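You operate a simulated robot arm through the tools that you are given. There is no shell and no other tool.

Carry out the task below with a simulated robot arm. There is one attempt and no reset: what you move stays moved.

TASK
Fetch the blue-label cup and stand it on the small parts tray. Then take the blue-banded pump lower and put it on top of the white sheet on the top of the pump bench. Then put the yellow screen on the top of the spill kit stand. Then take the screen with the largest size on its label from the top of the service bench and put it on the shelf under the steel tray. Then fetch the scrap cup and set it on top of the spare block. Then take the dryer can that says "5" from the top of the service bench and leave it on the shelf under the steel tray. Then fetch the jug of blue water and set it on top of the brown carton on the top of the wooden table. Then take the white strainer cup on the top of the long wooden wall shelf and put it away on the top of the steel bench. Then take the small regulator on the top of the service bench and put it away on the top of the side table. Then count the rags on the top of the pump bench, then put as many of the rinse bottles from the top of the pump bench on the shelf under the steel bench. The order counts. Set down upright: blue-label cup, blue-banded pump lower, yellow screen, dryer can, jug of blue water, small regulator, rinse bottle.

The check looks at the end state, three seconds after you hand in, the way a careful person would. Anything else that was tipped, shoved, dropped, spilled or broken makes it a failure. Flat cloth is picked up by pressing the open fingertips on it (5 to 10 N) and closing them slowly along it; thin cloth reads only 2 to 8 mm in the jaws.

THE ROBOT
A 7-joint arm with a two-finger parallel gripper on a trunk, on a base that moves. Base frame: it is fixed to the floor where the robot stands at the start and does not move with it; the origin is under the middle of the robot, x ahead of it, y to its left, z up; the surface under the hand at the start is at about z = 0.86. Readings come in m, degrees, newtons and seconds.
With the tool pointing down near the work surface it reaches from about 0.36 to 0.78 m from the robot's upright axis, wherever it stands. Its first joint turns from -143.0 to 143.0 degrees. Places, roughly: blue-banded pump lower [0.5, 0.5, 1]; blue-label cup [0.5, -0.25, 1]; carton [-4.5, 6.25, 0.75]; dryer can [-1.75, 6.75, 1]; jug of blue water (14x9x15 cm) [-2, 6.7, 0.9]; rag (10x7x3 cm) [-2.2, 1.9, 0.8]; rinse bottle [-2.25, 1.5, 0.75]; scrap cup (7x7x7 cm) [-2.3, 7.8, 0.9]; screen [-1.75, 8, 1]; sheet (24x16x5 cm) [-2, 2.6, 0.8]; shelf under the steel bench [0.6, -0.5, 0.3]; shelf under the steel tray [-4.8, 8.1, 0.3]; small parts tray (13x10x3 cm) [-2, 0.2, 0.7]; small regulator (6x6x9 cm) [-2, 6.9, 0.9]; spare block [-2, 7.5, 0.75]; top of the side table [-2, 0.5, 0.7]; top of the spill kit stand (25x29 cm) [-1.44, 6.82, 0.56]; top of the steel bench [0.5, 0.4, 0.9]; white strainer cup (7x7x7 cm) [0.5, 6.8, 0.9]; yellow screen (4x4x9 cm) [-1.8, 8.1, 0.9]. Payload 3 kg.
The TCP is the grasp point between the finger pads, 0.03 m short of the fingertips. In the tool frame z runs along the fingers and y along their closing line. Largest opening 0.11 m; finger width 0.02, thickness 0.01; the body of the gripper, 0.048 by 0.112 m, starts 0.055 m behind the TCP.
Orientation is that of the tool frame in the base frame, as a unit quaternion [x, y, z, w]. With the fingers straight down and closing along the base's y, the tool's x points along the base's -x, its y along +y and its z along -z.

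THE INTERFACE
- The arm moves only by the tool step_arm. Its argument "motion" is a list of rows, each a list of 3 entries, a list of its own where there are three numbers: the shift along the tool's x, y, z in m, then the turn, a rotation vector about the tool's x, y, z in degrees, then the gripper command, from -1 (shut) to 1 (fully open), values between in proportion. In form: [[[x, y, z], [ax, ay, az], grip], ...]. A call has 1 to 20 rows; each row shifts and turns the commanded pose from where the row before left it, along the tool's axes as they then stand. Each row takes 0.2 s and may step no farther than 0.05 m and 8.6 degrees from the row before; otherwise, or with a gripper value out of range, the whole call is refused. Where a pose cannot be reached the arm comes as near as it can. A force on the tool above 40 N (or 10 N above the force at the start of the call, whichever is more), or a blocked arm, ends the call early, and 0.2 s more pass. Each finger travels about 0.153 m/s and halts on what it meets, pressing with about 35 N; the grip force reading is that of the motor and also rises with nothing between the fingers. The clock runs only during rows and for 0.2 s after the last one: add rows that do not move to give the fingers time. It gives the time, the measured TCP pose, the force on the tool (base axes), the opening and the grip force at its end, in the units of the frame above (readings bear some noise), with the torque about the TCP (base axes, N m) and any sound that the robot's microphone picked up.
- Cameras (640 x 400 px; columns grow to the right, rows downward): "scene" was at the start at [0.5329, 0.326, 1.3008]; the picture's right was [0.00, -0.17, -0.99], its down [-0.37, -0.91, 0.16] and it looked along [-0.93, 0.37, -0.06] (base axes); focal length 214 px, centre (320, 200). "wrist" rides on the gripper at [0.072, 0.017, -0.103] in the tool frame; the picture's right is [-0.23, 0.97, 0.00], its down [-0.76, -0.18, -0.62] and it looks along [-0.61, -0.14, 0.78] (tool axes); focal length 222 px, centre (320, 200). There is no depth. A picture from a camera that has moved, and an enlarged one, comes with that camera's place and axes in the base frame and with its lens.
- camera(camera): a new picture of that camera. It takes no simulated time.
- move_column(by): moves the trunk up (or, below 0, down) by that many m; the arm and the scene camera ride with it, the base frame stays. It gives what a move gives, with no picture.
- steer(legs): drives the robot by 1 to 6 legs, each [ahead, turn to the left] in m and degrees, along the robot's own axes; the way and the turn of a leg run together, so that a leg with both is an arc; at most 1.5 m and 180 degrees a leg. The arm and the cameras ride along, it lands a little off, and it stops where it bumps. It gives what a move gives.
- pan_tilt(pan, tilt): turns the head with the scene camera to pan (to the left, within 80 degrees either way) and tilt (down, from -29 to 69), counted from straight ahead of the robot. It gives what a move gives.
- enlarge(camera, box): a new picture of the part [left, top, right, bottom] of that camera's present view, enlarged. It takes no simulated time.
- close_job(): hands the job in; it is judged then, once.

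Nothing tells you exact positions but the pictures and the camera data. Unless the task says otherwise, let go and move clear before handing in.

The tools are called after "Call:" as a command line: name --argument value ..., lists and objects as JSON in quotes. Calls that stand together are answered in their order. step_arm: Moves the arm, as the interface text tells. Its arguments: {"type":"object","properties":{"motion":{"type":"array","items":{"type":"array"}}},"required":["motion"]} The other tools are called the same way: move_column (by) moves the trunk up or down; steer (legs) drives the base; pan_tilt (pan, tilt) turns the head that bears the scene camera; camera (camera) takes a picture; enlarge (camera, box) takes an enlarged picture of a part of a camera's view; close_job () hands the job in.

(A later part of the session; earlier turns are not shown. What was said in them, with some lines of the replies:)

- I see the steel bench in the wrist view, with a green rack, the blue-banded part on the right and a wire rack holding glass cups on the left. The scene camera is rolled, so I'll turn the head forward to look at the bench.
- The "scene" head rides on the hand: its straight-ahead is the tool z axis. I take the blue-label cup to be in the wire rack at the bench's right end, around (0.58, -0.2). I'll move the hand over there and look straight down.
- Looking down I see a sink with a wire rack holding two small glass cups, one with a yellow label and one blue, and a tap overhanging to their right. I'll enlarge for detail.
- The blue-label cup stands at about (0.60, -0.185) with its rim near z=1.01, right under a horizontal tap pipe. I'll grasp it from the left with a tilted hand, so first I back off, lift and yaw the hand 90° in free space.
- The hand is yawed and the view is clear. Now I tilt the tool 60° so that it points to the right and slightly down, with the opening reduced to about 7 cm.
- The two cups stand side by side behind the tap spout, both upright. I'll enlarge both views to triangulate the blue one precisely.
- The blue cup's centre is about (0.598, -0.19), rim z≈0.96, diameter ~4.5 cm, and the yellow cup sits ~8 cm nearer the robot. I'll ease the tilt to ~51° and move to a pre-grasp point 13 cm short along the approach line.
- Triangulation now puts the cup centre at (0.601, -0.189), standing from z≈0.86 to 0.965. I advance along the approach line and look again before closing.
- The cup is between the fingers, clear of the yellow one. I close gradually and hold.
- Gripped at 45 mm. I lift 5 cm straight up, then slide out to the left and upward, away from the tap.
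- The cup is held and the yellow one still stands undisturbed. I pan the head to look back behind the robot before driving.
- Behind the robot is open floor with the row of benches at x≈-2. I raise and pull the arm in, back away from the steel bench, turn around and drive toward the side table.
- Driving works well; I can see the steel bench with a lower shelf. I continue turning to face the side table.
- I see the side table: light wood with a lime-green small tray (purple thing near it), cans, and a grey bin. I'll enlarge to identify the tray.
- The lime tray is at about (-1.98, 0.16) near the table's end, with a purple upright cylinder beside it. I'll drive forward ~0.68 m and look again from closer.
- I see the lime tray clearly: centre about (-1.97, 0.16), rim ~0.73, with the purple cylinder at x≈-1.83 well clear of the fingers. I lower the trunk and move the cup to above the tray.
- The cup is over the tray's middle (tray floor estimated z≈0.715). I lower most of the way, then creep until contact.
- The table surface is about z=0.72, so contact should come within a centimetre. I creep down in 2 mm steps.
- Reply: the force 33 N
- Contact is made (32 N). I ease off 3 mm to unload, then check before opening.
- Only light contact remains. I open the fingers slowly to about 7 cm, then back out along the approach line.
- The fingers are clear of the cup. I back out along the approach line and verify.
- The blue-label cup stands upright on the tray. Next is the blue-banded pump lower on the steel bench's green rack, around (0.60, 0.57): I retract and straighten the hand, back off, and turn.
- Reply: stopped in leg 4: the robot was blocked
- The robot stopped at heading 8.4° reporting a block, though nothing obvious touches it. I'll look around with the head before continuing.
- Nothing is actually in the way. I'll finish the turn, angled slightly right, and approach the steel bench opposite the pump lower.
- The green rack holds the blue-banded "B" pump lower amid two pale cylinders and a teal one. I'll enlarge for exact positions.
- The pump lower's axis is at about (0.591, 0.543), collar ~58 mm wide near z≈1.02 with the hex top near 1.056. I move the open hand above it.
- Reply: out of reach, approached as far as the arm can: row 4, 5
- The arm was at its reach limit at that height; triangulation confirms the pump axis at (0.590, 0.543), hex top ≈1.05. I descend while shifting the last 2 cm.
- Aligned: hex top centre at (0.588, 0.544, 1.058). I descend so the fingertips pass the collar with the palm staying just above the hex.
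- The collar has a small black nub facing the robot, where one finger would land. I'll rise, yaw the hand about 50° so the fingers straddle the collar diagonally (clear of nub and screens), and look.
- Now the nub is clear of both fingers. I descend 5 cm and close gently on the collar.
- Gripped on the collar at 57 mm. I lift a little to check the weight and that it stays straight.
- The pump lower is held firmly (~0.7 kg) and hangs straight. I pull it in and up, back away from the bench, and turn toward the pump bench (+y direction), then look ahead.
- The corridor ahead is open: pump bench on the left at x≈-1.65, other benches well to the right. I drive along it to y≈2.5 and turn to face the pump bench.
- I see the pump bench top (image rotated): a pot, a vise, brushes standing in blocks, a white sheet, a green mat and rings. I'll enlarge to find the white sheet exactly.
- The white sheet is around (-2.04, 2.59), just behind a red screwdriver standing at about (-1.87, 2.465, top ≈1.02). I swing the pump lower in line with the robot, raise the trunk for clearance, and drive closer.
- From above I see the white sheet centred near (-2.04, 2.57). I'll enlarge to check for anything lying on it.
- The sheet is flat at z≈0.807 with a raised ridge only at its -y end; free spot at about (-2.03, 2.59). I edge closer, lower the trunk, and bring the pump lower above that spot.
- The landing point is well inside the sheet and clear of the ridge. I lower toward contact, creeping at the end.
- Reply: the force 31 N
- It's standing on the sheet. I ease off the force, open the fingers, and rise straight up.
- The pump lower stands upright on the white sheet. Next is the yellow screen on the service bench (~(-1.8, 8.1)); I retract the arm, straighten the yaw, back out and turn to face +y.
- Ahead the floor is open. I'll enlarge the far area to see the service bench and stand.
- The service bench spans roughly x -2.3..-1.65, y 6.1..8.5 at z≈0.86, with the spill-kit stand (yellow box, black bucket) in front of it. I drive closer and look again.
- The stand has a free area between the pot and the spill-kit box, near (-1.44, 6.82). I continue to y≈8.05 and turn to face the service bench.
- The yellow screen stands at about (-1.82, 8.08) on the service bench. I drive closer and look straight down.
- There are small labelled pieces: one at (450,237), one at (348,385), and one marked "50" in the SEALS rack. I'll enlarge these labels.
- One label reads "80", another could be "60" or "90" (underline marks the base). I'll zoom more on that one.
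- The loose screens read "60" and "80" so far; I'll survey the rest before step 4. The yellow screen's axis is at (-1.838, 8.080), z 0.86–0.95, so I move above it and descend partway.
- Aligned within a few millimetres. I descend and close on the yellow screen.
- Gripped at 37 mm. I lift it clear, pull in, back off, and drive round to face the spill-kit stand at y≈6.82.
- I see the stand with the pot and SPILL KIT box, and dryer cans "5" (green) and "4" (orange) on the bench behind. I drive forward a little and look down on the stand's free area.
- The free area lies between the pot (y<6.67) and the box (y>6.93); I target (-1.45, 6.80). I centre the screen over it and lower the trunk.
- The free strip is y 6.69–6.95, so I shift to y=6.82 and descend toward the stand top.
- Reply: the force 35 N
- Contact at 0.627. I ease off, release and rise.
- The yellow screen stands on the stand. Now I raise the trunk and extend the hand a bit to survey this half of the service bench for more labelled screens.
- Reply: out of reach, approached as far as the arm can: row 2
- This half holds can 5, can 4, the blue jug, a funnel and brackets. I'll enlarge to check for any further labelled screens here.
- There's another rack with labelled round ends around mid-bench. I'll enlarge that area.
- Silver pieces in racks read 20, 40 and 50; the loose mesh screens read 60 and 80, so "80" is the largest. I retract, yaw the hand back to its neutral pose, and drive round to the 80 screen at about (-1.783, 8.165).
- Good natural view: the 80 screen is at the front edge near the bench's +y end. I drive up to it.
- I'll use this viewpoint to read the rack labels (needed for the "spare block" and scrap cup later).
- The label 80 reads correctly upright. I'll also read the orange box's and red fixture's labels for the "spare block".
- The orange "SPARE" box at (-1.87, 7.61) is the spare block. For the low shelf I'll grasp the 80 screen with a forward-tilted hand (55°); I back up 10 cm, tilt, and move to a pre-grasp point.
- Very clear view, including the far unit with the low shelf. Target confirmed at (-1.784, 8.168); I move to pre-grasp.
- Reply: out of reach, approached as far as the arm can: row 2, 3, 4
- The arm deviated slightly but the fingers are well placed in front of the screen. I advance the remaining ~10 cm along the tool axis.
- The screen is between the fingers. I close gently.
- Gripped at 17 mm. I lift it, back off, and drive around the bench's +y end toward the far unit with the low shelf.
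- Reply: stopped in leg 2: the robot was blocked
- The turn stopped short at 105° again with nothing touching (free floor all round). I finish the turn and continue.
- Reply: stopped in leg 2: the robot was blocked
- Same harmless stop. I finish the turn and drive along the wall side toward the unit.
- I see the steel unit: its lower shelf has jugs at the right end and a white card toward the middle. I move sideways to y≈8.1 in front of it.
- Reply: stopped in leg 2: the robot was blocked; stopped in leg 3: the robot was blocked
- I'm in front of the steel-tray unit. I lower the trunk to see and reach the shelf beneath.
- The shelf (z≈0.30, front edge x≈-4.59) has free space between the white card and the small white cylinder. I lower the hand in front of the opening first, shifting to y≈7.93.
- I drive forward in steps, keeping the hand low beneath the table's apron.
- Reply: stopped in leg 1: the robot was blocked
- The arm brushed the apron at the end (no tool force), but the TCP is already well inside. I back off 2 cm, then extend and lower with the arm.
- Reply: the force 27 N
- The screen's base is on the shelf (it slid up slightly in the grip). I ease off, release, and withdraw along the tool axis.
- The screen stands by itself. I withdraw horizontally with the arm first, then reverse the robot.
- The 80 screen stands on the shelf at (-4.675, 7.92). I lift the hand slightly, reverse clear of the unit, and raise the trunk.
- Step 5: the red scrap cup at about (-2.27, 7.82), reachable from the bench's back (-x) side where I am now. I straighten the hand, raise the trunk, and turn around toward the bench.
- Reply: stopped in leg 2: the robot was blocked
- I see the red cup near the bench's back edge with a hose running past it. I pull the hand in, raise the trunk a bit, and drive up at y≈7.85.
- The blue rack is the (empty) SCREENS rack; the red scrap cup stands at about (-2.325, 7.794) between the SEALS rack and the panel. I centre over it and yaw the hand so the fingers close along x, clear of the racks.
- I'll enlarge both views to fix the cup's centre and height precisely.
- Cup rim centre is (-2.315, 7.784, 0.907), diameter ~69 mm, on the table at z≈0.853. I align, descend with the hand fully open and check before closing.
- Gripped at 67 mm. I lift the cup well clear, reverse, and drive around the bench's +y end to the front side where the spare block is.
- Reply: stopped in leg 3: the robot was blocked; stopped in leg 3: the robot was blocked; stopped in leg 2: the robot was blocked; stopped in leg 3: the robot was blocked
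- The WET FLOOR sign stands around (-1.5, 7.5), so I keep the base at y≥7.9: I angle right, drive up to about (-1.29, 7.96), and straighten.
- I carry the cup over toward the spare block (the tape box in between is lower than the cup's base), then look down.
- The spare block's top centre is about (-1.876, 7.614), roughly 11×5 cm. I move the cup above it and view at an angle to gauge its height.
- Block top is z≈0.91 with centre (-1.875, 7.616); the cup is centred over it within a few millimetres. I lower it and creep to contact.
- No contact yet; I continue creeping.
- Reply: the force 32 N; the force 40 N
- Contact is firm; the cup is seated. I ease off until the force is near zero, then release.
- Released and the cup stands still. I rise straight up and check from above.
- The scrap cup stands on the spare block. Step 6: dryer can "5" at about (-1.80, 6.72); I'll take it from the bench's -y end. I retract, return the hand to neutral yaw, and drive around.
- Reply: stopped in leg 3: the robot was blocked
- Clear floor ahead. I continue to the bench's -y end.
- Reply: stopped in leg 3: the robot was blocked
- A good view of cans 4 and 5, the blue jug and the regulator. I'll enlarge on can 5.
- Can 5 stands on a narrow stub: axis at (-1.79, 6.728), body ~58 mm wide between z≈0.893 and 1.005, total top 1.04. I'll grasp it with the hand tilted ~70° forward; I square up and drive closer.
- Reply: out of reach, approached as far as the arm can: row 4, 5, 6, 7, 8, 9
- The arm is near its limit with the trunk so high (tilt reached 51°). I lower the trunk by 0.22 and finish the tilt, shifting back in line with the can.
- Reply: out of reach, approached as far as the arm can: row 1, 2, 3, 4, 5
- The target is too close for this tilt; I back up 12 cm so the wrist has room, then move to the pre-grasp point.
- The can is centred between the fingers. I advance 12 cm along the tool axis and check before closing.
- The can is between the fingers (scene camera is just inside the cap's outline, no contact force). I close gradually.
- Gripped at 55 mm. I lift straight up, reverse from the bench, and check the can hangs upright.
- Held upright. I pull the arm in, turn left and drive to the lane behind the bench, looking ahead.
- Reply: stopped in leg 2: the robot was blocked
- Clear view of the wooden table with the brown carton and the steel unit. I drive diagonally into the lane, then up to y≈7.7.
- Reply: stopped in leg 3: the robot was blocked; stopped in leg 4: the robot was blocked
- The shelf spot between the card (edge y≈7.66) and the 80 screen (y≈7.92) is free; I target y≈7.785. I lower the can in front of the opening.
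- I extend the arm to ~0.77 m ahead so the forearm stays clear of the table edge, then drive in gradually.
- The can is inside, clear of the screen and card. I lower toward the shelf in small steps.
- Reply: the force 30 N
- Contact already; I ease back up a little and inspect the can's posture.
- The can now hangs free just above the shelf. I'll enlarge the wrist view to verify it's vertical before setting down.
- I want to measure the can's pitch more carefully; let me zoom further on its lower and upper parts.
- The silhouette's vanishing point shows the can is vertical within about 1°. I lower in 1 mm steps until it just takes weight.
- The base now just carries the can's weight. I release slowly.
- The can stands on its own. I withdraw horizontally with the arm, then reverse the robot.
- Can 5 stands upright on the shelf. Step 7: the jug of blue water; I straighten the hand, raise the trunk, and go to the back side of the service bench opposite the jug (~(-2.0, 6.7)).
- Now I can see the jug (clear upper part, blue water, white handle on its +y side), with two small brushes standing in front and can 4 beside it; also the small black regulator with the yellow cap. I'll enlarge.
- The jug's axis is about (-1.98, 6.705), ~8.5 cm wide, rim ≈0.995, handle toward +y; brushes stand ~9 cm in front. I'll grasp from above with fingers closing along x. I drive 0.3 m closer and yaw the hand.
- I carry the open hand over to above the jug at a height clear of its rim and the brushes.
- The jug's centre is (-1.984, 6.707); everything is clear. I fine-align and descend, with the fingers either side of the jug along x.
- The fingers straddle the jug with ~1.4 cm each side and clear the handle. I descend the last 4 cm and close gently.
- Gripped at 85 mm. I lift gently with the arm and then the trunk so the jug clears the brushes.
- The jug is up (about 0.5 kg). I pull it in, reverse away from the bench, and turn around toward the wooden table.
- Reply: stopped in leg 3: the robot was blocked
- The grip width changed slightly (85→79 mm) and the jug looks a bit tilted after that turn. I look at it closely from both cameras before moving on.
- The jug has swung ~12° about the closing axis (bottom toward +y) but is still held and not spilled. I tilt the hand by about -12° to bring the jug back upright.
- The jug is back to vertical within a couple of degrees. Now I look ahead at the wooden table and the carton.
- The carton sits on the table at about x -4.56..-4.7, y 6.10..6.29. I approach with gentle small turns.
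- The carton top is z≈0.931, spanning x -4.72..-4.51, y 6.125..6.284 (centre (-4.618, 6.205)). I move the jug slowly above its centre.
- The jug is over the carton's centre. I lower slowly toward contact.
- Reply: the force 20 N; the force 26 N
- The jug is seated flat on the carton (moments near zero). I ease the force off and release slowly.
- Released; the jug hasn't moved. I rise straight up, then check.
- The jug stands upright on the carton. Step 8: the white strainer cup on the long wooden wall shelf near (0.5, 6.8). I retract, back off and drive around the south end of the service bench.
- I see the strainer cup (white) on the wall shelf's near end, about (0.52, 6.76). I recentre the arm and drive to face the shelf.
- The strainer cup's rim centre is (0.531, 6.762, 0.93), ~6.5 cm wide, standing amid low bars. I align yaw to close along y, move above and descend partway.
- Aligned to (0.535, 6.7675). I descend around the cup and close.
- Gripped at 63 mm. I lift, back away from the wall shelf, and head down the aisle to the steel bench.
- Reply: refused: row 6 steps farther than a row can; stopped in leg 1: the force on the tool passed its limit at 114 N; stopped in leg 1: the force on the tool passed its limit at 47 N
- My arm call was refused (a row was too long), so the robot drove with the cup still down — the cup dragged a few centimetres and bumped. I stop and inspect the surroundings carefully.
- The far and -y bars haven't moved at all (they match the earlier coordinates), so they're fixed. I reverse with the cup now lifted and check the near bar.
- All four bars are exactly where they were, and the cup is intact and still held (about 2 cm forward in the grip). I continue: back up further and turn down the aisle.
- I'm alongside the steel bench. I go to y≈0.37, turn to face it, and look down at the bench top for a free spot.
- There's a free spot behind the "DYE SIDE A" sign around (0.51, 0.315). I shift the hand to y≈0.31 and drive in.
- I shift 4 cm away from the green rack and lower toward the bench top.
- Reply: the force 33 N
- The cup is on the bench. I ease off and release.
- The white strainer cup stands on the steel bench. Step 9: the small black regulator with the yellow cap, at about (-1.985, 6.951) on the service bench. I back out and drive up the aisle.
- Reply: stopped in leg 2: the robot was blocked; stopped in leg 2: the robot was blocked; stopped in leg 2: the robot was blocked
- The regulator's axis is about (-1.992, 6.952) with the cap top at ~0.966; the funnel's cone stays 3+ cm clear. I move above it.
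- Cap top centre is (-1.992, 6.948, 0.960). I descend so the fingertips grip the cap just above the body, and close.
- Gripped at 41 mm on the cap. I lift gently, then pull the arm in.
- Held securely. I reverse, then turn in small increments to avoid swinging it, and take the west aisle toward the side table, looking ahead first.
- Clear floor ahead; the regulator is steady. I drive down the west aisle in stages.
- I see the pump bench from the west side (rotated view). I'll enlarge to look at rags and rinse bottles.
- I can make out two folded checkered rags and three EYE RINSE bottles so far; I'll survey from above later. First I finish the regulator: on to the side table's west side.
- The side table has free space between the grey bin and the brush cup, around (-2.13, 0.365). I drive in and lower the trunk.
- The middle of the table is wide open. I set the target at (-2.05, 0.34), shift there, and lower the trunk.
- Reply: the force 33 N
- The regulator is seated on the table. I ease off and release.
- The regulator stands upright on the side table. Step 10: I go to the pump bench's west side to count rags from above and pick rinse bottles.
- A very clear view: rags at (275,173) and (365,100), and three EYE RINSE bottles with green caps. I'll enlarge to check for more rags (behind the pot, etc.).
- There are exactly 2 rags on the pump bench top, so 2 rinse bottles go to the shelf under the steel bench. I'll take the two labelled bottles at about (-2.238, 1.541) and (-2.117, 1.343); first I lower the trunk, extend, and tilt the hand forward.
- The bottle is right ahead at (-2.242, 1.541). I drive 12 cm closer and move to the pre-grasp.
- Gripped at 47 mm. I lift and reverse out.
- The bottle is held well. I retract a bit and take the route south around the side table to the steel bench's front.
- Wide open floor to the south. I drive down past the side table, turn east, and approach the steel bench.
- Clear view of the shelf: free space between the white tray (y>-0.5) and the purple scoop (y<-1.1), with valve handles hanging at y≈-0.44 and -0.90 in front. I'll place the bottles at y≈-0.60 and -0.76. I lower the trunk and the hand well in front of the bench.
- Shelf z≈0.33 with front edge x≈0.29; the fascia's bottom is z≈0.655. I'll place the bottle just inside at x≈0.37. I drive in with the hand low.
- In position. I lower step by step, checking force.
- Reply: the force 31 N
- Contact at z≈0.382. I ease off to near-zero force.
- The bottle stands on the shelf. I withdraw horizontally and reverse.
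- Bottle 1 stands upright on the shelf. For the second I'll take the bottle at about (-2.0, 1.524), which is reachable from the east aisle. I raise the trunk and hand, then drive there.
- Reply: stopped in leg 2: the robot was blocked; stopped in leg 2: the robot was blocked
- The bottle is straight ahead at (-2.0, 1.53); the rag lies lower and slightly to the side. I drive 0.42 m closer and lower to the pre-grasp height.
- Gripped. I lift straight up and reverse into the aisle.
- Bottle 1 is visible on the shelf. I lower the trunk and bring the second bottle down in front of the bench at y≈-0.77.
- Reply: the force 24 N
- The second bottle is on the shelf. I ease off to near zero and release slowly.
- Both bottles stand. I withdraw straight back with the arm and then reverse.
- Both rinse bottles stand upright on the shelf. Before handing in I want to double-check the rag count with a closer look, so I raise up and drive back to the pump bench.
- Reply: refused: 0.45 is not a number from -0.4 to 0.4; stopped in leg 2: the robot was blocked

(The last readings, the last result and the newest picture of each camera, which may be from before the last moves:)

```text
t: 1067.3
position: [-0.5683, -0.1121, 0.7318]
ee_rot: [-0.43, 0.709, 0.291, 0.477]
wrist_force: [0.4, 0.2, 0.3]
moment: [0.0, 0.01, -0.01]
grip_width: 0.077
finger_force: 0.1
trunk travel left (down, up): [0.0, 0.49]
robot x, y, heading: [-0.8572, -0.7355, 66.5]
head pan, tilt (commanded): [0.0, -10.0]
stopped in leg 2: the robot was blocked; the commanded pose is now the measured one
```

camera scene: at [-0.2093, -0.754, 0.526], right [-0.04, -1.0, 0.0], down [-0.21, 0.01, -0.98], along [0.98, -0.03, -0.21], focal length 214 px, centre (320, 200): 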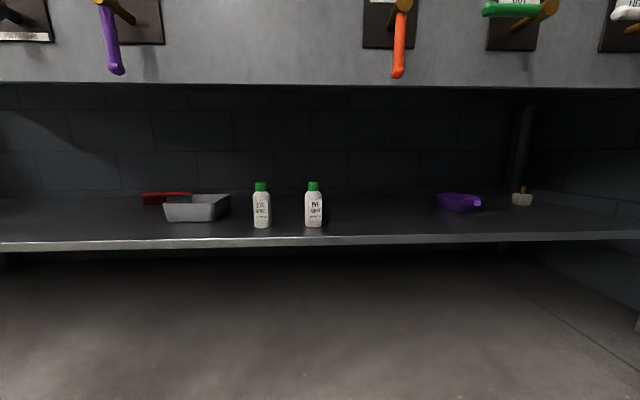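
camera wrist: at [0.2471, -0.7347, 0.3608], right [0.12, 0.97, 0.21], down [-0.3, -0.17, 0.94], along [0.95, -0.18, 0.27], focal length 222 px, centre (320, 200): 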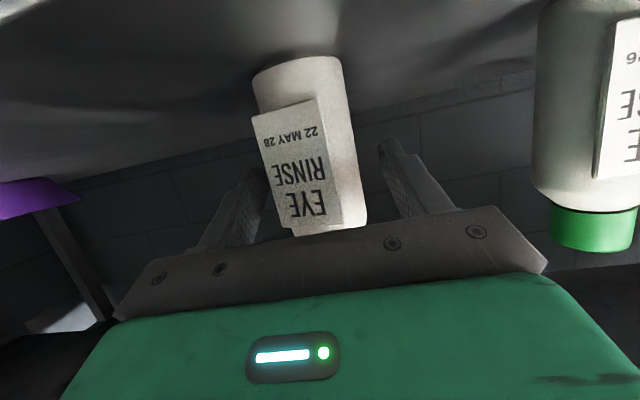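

Call:
move_column --by 0.4

Call:
steer --legs '[[0, 24]]'

Call:
steer --legs '[[1.2, 0], [0.9, 0]]'

Call:
steer --legs '[[0, 45]]'

Call:
camera --camera "scene"

```text
t: 1071.1
position: [-0.5679, -0.1128, 1.1315]
ee_rot: [-0.431, 0.709, 0.292, 0.476]
wrist_force: [0.0, -0.2, 0.1]
moment: [0.01, -0.03, 0.02]
grip_width: 0.0771
finger_force: 0.1
trunk travel left (down, up): [-0.4, 0.09]
robot x, y, heading: [-0.8561, -0.7314, 66.3]
head pan, tilt (commanded): [0.0, -10.0]
```

```text
t: 1072.8
position: [-0.8453, -0.0491, 1.1328]
ee_rot: [-0.569, 0.603, 0.385, 0.405]
wrist_force: [0.0, 0.2, -0.2]
moment: [0.0, 0.0, 0.02]
grip_width: 0.077
finger_force: 0.1
trunk travel left (down, up): [-0.4, 0.09]
robot x, y, heading: [-0.8368, -0.7327, 90.3]
head pan, tilt (commanded): [0.0, -10.0]
```

```text
t: 1083.0
position: [-0.8774, 2.0116, 1.1326]
ee_rot: [-0.57, 0.602, 0.386, 0.405]
wrist_force: [0.1, 0.1, -0.1]
moment: [-0.03, -0.04, 0.0]
grip_width: 0.0771
finger_force: 0.1
trunk travel left (down, up): [-0.4, 0.09]
robot x, y, heading: [-0.8657, 1.3242, 90.6]
head pan, tilt (commanded): [0.0, -10.0]
```

```text
t: 1085.4
position: [-1.336, 1.8237, 1.1341]
ee_rot: [0.75, -0.354, -0.506, -0.237]
wrist_force: [0.2, 0.3, -0.2]
moment: [-0.04, 0.02, 0.0]
grip_width: 0.0771
finger_force: 0.0
trunk travel left (down, up): [-0.4, 0.09]
robot x, y, heading: [-0.8429, 1.3467, 133.0]
head pan, tilt (commanded): [0.0, -10.0]
```

```text
taken
camera scene: at [-1.3389, 1.827, 1.2693], right [0.77, 0.64, 0.0], down [0.13, -0.16, -0.98], along [-0.62, 0.75, -0.21], focal length 214 px, centre (320, 200)
```

scene: 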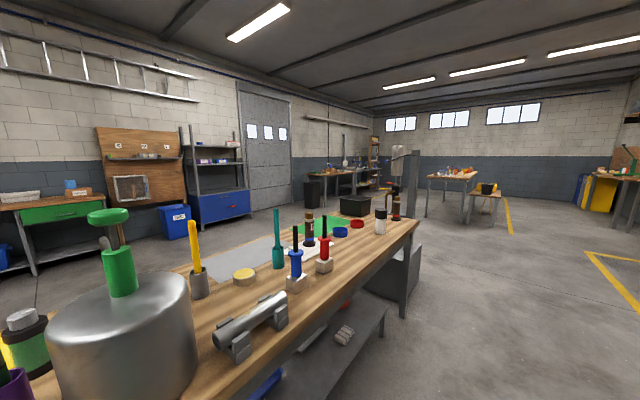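

I see the north half of the bench top, including a black box at its far end. I'll enlarge there.

Call:
enlarge --camera "scene" --box '[260, 160, 440, 280]'

Call:
pan_tilt --pan 0 --tilt 15

Call:
steer --legs '[[0, 40]]'

Call:
camera --camera "scene"

```text
3.33 times, centred on (350, 220) of scene
camera zoom: at [-1.3389, 1.827, 1.2693], right [0.77, 0.64, 0.0], down [0.13, -0.16, -0.98], along [-0.62, 0.75, -0.21], focal length 715 px, centre (220, 133)
```

zoom: 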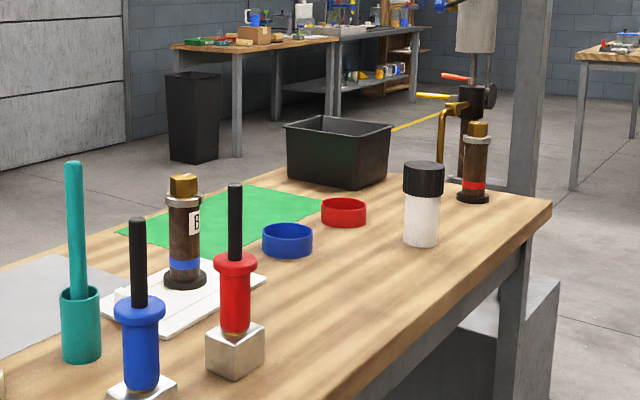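

```text
t: 1086.3
position: [-1.335, 1.8241, 1.1352]
ee_rot: [0.75, -0.354, -0.507, -0.237]
wrist_force: [0.0, -0.1, 0.7]
moment: [0.01, 0.03, 0.04]
grip_width: 0.0771
finger_force: 0.0
trunk travel left (down, up): [-0.4, 0.09]
robot x, y, heading: [-0.8411, 1.3497, 133.1]
head pan, tilt (commanded): [0.0, 15.0]
```

```text
t: 1088.6
position: [-1.5296, 1.3947, 1.1346]
ee_rot: [0.826, -0.075, -0.557, -0.049]
wrist_force: [-0.5, 0.4, 0.2]
moment: [-0.01, 0.01, 0.0]
grip_width: 0.077
finger_force: 0.1
trunk travel left (down, up): [-0.4, 0.09]
robot x, y, heading: [-0.8421, 1.3831, 173.1]
head pan, tilt (commanded): [0.0, 15.0]
```

```text
taken
camera scene: at [-1.5283, 1.3938, 1.2299], right [0.18, 0.98, 0.0], down [0.59, -0.11, -0.8], along [-0.79, 0.14, -0.6], focal length 214 px, centre (320, 200)
```

scene: 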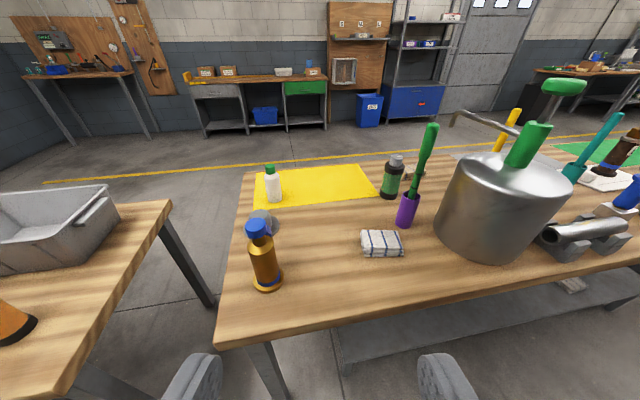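

The jug on the carton and the pump lower look fine too. I'll zoom on the rags here, then check inside the black box at the north end.

Call:
enlarge --camera "scene" --box '[340, 140, 450, 270]'

Call:
steer --legs '[[0, -45], [0, -38]]'

Call:
steer --legs '[[1.4, 0]]'

Call:
steer --legs '[[0, 45], [0, 42]]'

Call:
camera --camera "scene"

```text
3.08 times, centred on (395, 205) of scene
camera zoom: at [-1.5283, 1.3938, 1.2299], right [0.18, 0.98, 0.0], down [0.59, -0.11, -0.8], along [-0.79, 0.14, -0.6], focal length 660 px, centre (89, 185)
```

zoom: 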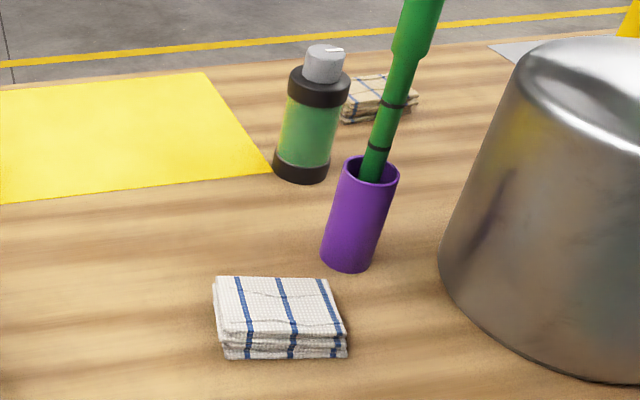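

```text
t: 1092.2
position: [-1.1338, 2.0066, 1.1361]
ee_rot: [0.659, -0.502, -0.447, -0.337]
wrist_force: [1.6, 0.5, -0.2]
moment: [-0.02, 0.09, 0.11]
grip_width: 0.0771
finger_force: 0.0
trunk travel left (down, up): [-0.4, 0.09]
robot x, y, heading: [-0.8889, 1.3695, 107.5]
head pan, tilt (commanded): [0.0, 15.0]
stopped in leg 2: the robot was blocked; the commanded pose is now the measured one
```

```text
t: 1099.2
position: [-1.5816, 3.3196, 1.1358]
ee_rot: [0.666, -0.492, -0.452, -0.331]
wrist_force: [-0.3, -0.5, -0.2]
moment: [-0.01, 0.03, -0.01]
grip_width: 0.0769
finger_force: 0.0
trunk travel left (down, up): [-0.4, 0.09]
robot x, y, heading: [-1.3198, 2.6861, 108.6]
head pan, tilt (commanded): [0.0, 15.0]
```

```text
t: 1102.7
position: [-2.0053, 2.7512, 1.1344]
ee_rot: [0.826, -0.076, -0.556, -0.051]
wrist_force: [-0.6, -1.3, -0.2]
moment: [0.05, 0.0, -0.09]
grip_width: 0.0771
finger_force: 0.1
trunk travel left (down, up): [-0.4, 0.09]
robot x, y, heading: [-1.3149, 2.7284, 172.4]
head pan, tilt (commanded): [0.0, 15.0]
stopped in leg 2: the robot was blocked; the commanded pose is now the measured one
```

```text
taken
camera scene: at [-2.0045, 2.7495, 1.2314], right [0.18, 0.98, 0.0], down [0.59, -0.11, -0.8], along [-0.78, 0.15, -0.6], focal length 214 px, centre (320, 200)
```

scene: 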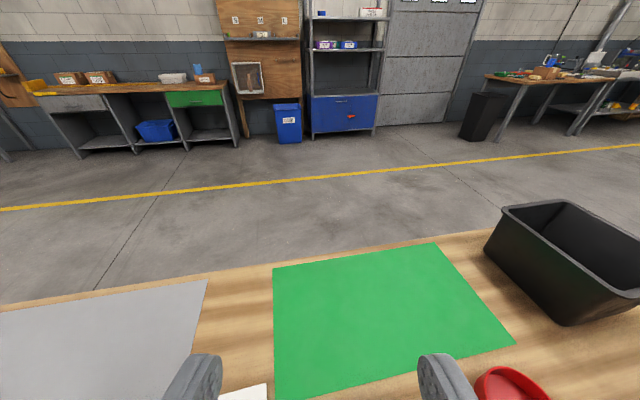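

That last chained move brought me closer to the bench than planned; no contact force was reported. I check the surroundings and the black box interior from here without moving.

Call:
enlarge --camera "scene" --box '[470, 180, 640, 340]'

Call:
camera --camera "wrist"

Call:
pan_tilt --pan -50 --tilt 30

Call:
camera --camera "scene"

```text
2.50 times, centred on (555, 260) of scene
camera zoom: at [-2.0045, 2.7495, 1.2314], right [0.18, 0.98, 0.0], down [0.59, -0.11, -0.8], along [-0.78, 0.15, -0.6], focal length 536 px, centre (-268, 50)
```

zoom: 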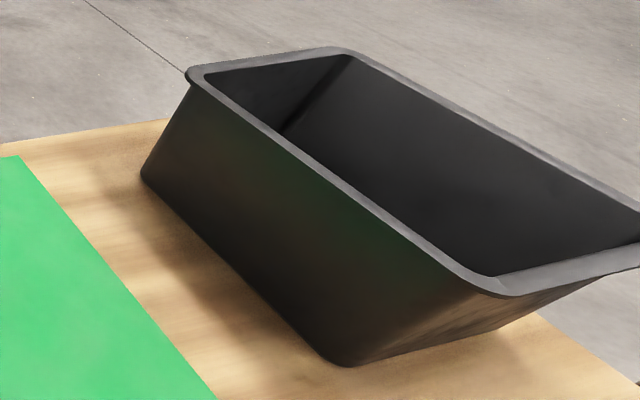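

```text
taken
camera wrist: at [-1.8876, 2.7098, 1.1071], right [-0.26, -0.94, 0.21], down [0.32, 0.12, 0.94], along [-0.91, 0.31, 0.27], focal length 222 px, centre (320, 200)
```

wrist: 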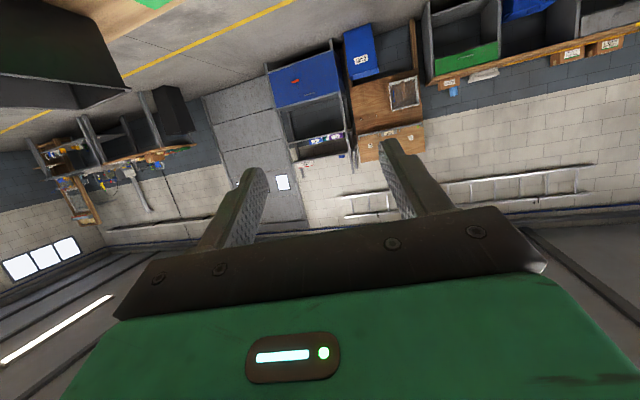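

```text
t: 1103.9
position: [-2.0071, 2.7534, 1.1359]
ee_rot: [0.825, -0.077, -0.557, -0.051]
wrist_force: [-0.2, -0.6, -0.3]
moment: [-0.01, -0.01, 0.02]
grip_width: 0.0769
finger_force: 0.1
trunk travel left (down, up): [-0.4, 0.09]
robot x, y, heading: [-1.314, 2.7332, 172.6]
head pan, tilt (commanded): [-50.0, 30.0]
```

```text
taken
camera scene: at [-1.9508, 2.8113, 1.2225], right [0.82, 0.5, 0.29], down [0.54, -0.49, -0.68], along [-0.2, 0.71, -0.67], focal length 214 px, centre (320, 200)
```

scene: 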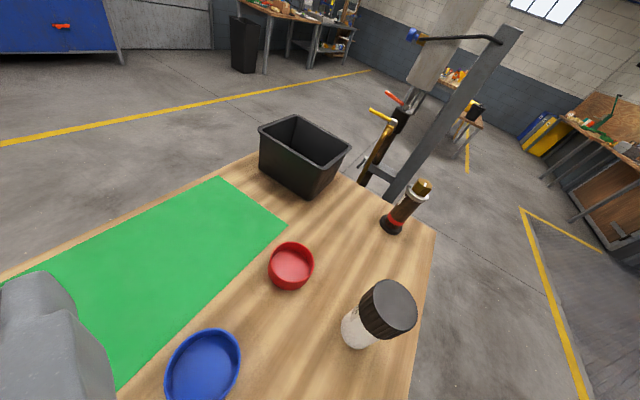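

The black box is empty and everything on the bench stands undisturbed, so the count of 2 rags holds. I reverse clear of the bench.

Call:
steer --legs '[[-0.55, 0]]'

Call:
pan_tilt --pan 0 --tilt 0

Call:
camera --camera "scene"

```text
t: 1107.1
position: [-1.458, 2.6759, 1.1366]
ee_rot: [0.826, -0.075, -0.557, -0.049]
wrist_force: [0.5, -0.1, 1.1]
moment: [0.01, -0.03, -0.01]
grip_width: 0.0769
finger_force: 0.2
trunk travel left (down, up): [-0.4, 0.09]
robot x, y, heading: [-0.7673, 2.6619, 173.0]
head pan, tilt (commanded): [-50.0, 30.0]
```

```text
t: 1108.3
position: [-1.4587, 2.676, 1.1365]
ee_rot: [0.825, -0.074, -0.558, -0.049]
wrist_force: [-0.4, -0.1, 0.6]
moment: [-0.01, 0.0, -0.02]
grip_width: 0.0771
finger_force: 0.0
trunk travel left (down, up): [-0.4, 0.09]
robot x, y, heading: [-0.7695, 2.6629, 172.9]
head pan, tilt (commanded): [0.0, 0.0]
```

```text
taken
camera scene: at [-1.4625, 2.6772, 1.2559], right [0.18, 0.98, 0.0], down [0.37, -0.07, -0.93], along [-0.91, 0.16, -0.38], focal length 214 px, centre (320, 200)
```

scene: 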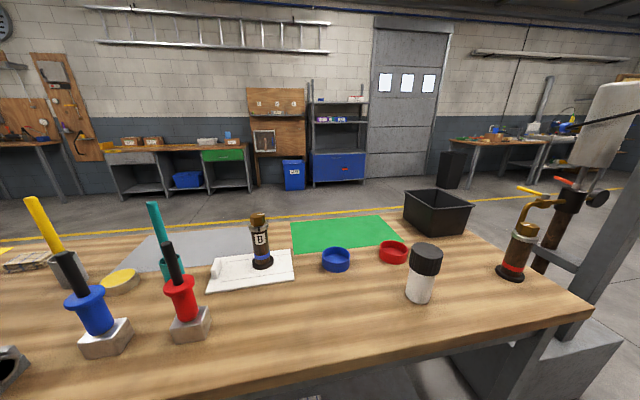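

Everything is in order: the blue-banded pump lower stands on the white sheet, the bench is undisturbed, and the gripper is empty and clear. All ten steps are done, so I hand the job in.

Call:
close_job

```text
The job is handed in.
```

I finished all ten steps in the order you gave and handed the job in. I haven't seen the result of the check. Everything you wanted upright was standing upright when I last looked at it.

| Step | Item | Where it is now |
|---|---|---|
| 1 | Blue-label cup | On the lime-green small parts tray, upright |
| 2 | Blue-banded pump lower | On the white sheet on the pump bench, upright |
| 3 | Yellow screen | On the spill kit stand, between the pot and the SPILL KIT box, upright |
| 4 | Screen with the largest label, "80" (the only other loose one was "60") | On the shelf under the steel tray |
| 5 | Red scrap cup | On the orange block marked SPARE |
| 6 | Dryer can "5" | On the shelf under the steel tray, upright |
| 7 | Jug of blue water | On the brown carton on the wooden table, upright |
| 8 | White strainer cup | On the steel bench, behind the "DYE SIDE A" sign |
| 9 | Small regulator | On the side table, upright |
| 10 | Two rinse bottles, to match the two rags I counted on the pump bench | On the shelf under the steel bench, upright |

A few things went less than smoothly:

- **Strainer cup:** one arm command was refused, so the robot drove while still gripping the cup on the wall shelf. The cup was dragged about 9 cm and hit the low bars around it, with up to 114 N of force. I checked afterwards: the bars had not moved and the cup looked undamaged.
- **Jug:** it swung about 12° in the grip during a turn. I straightened it before setting it down and saw no spill.
- **Last rag check:** one drive took the arm close past the tall stand at the end of the pump bench. No contact was reported, and everything on the bench was still in place.
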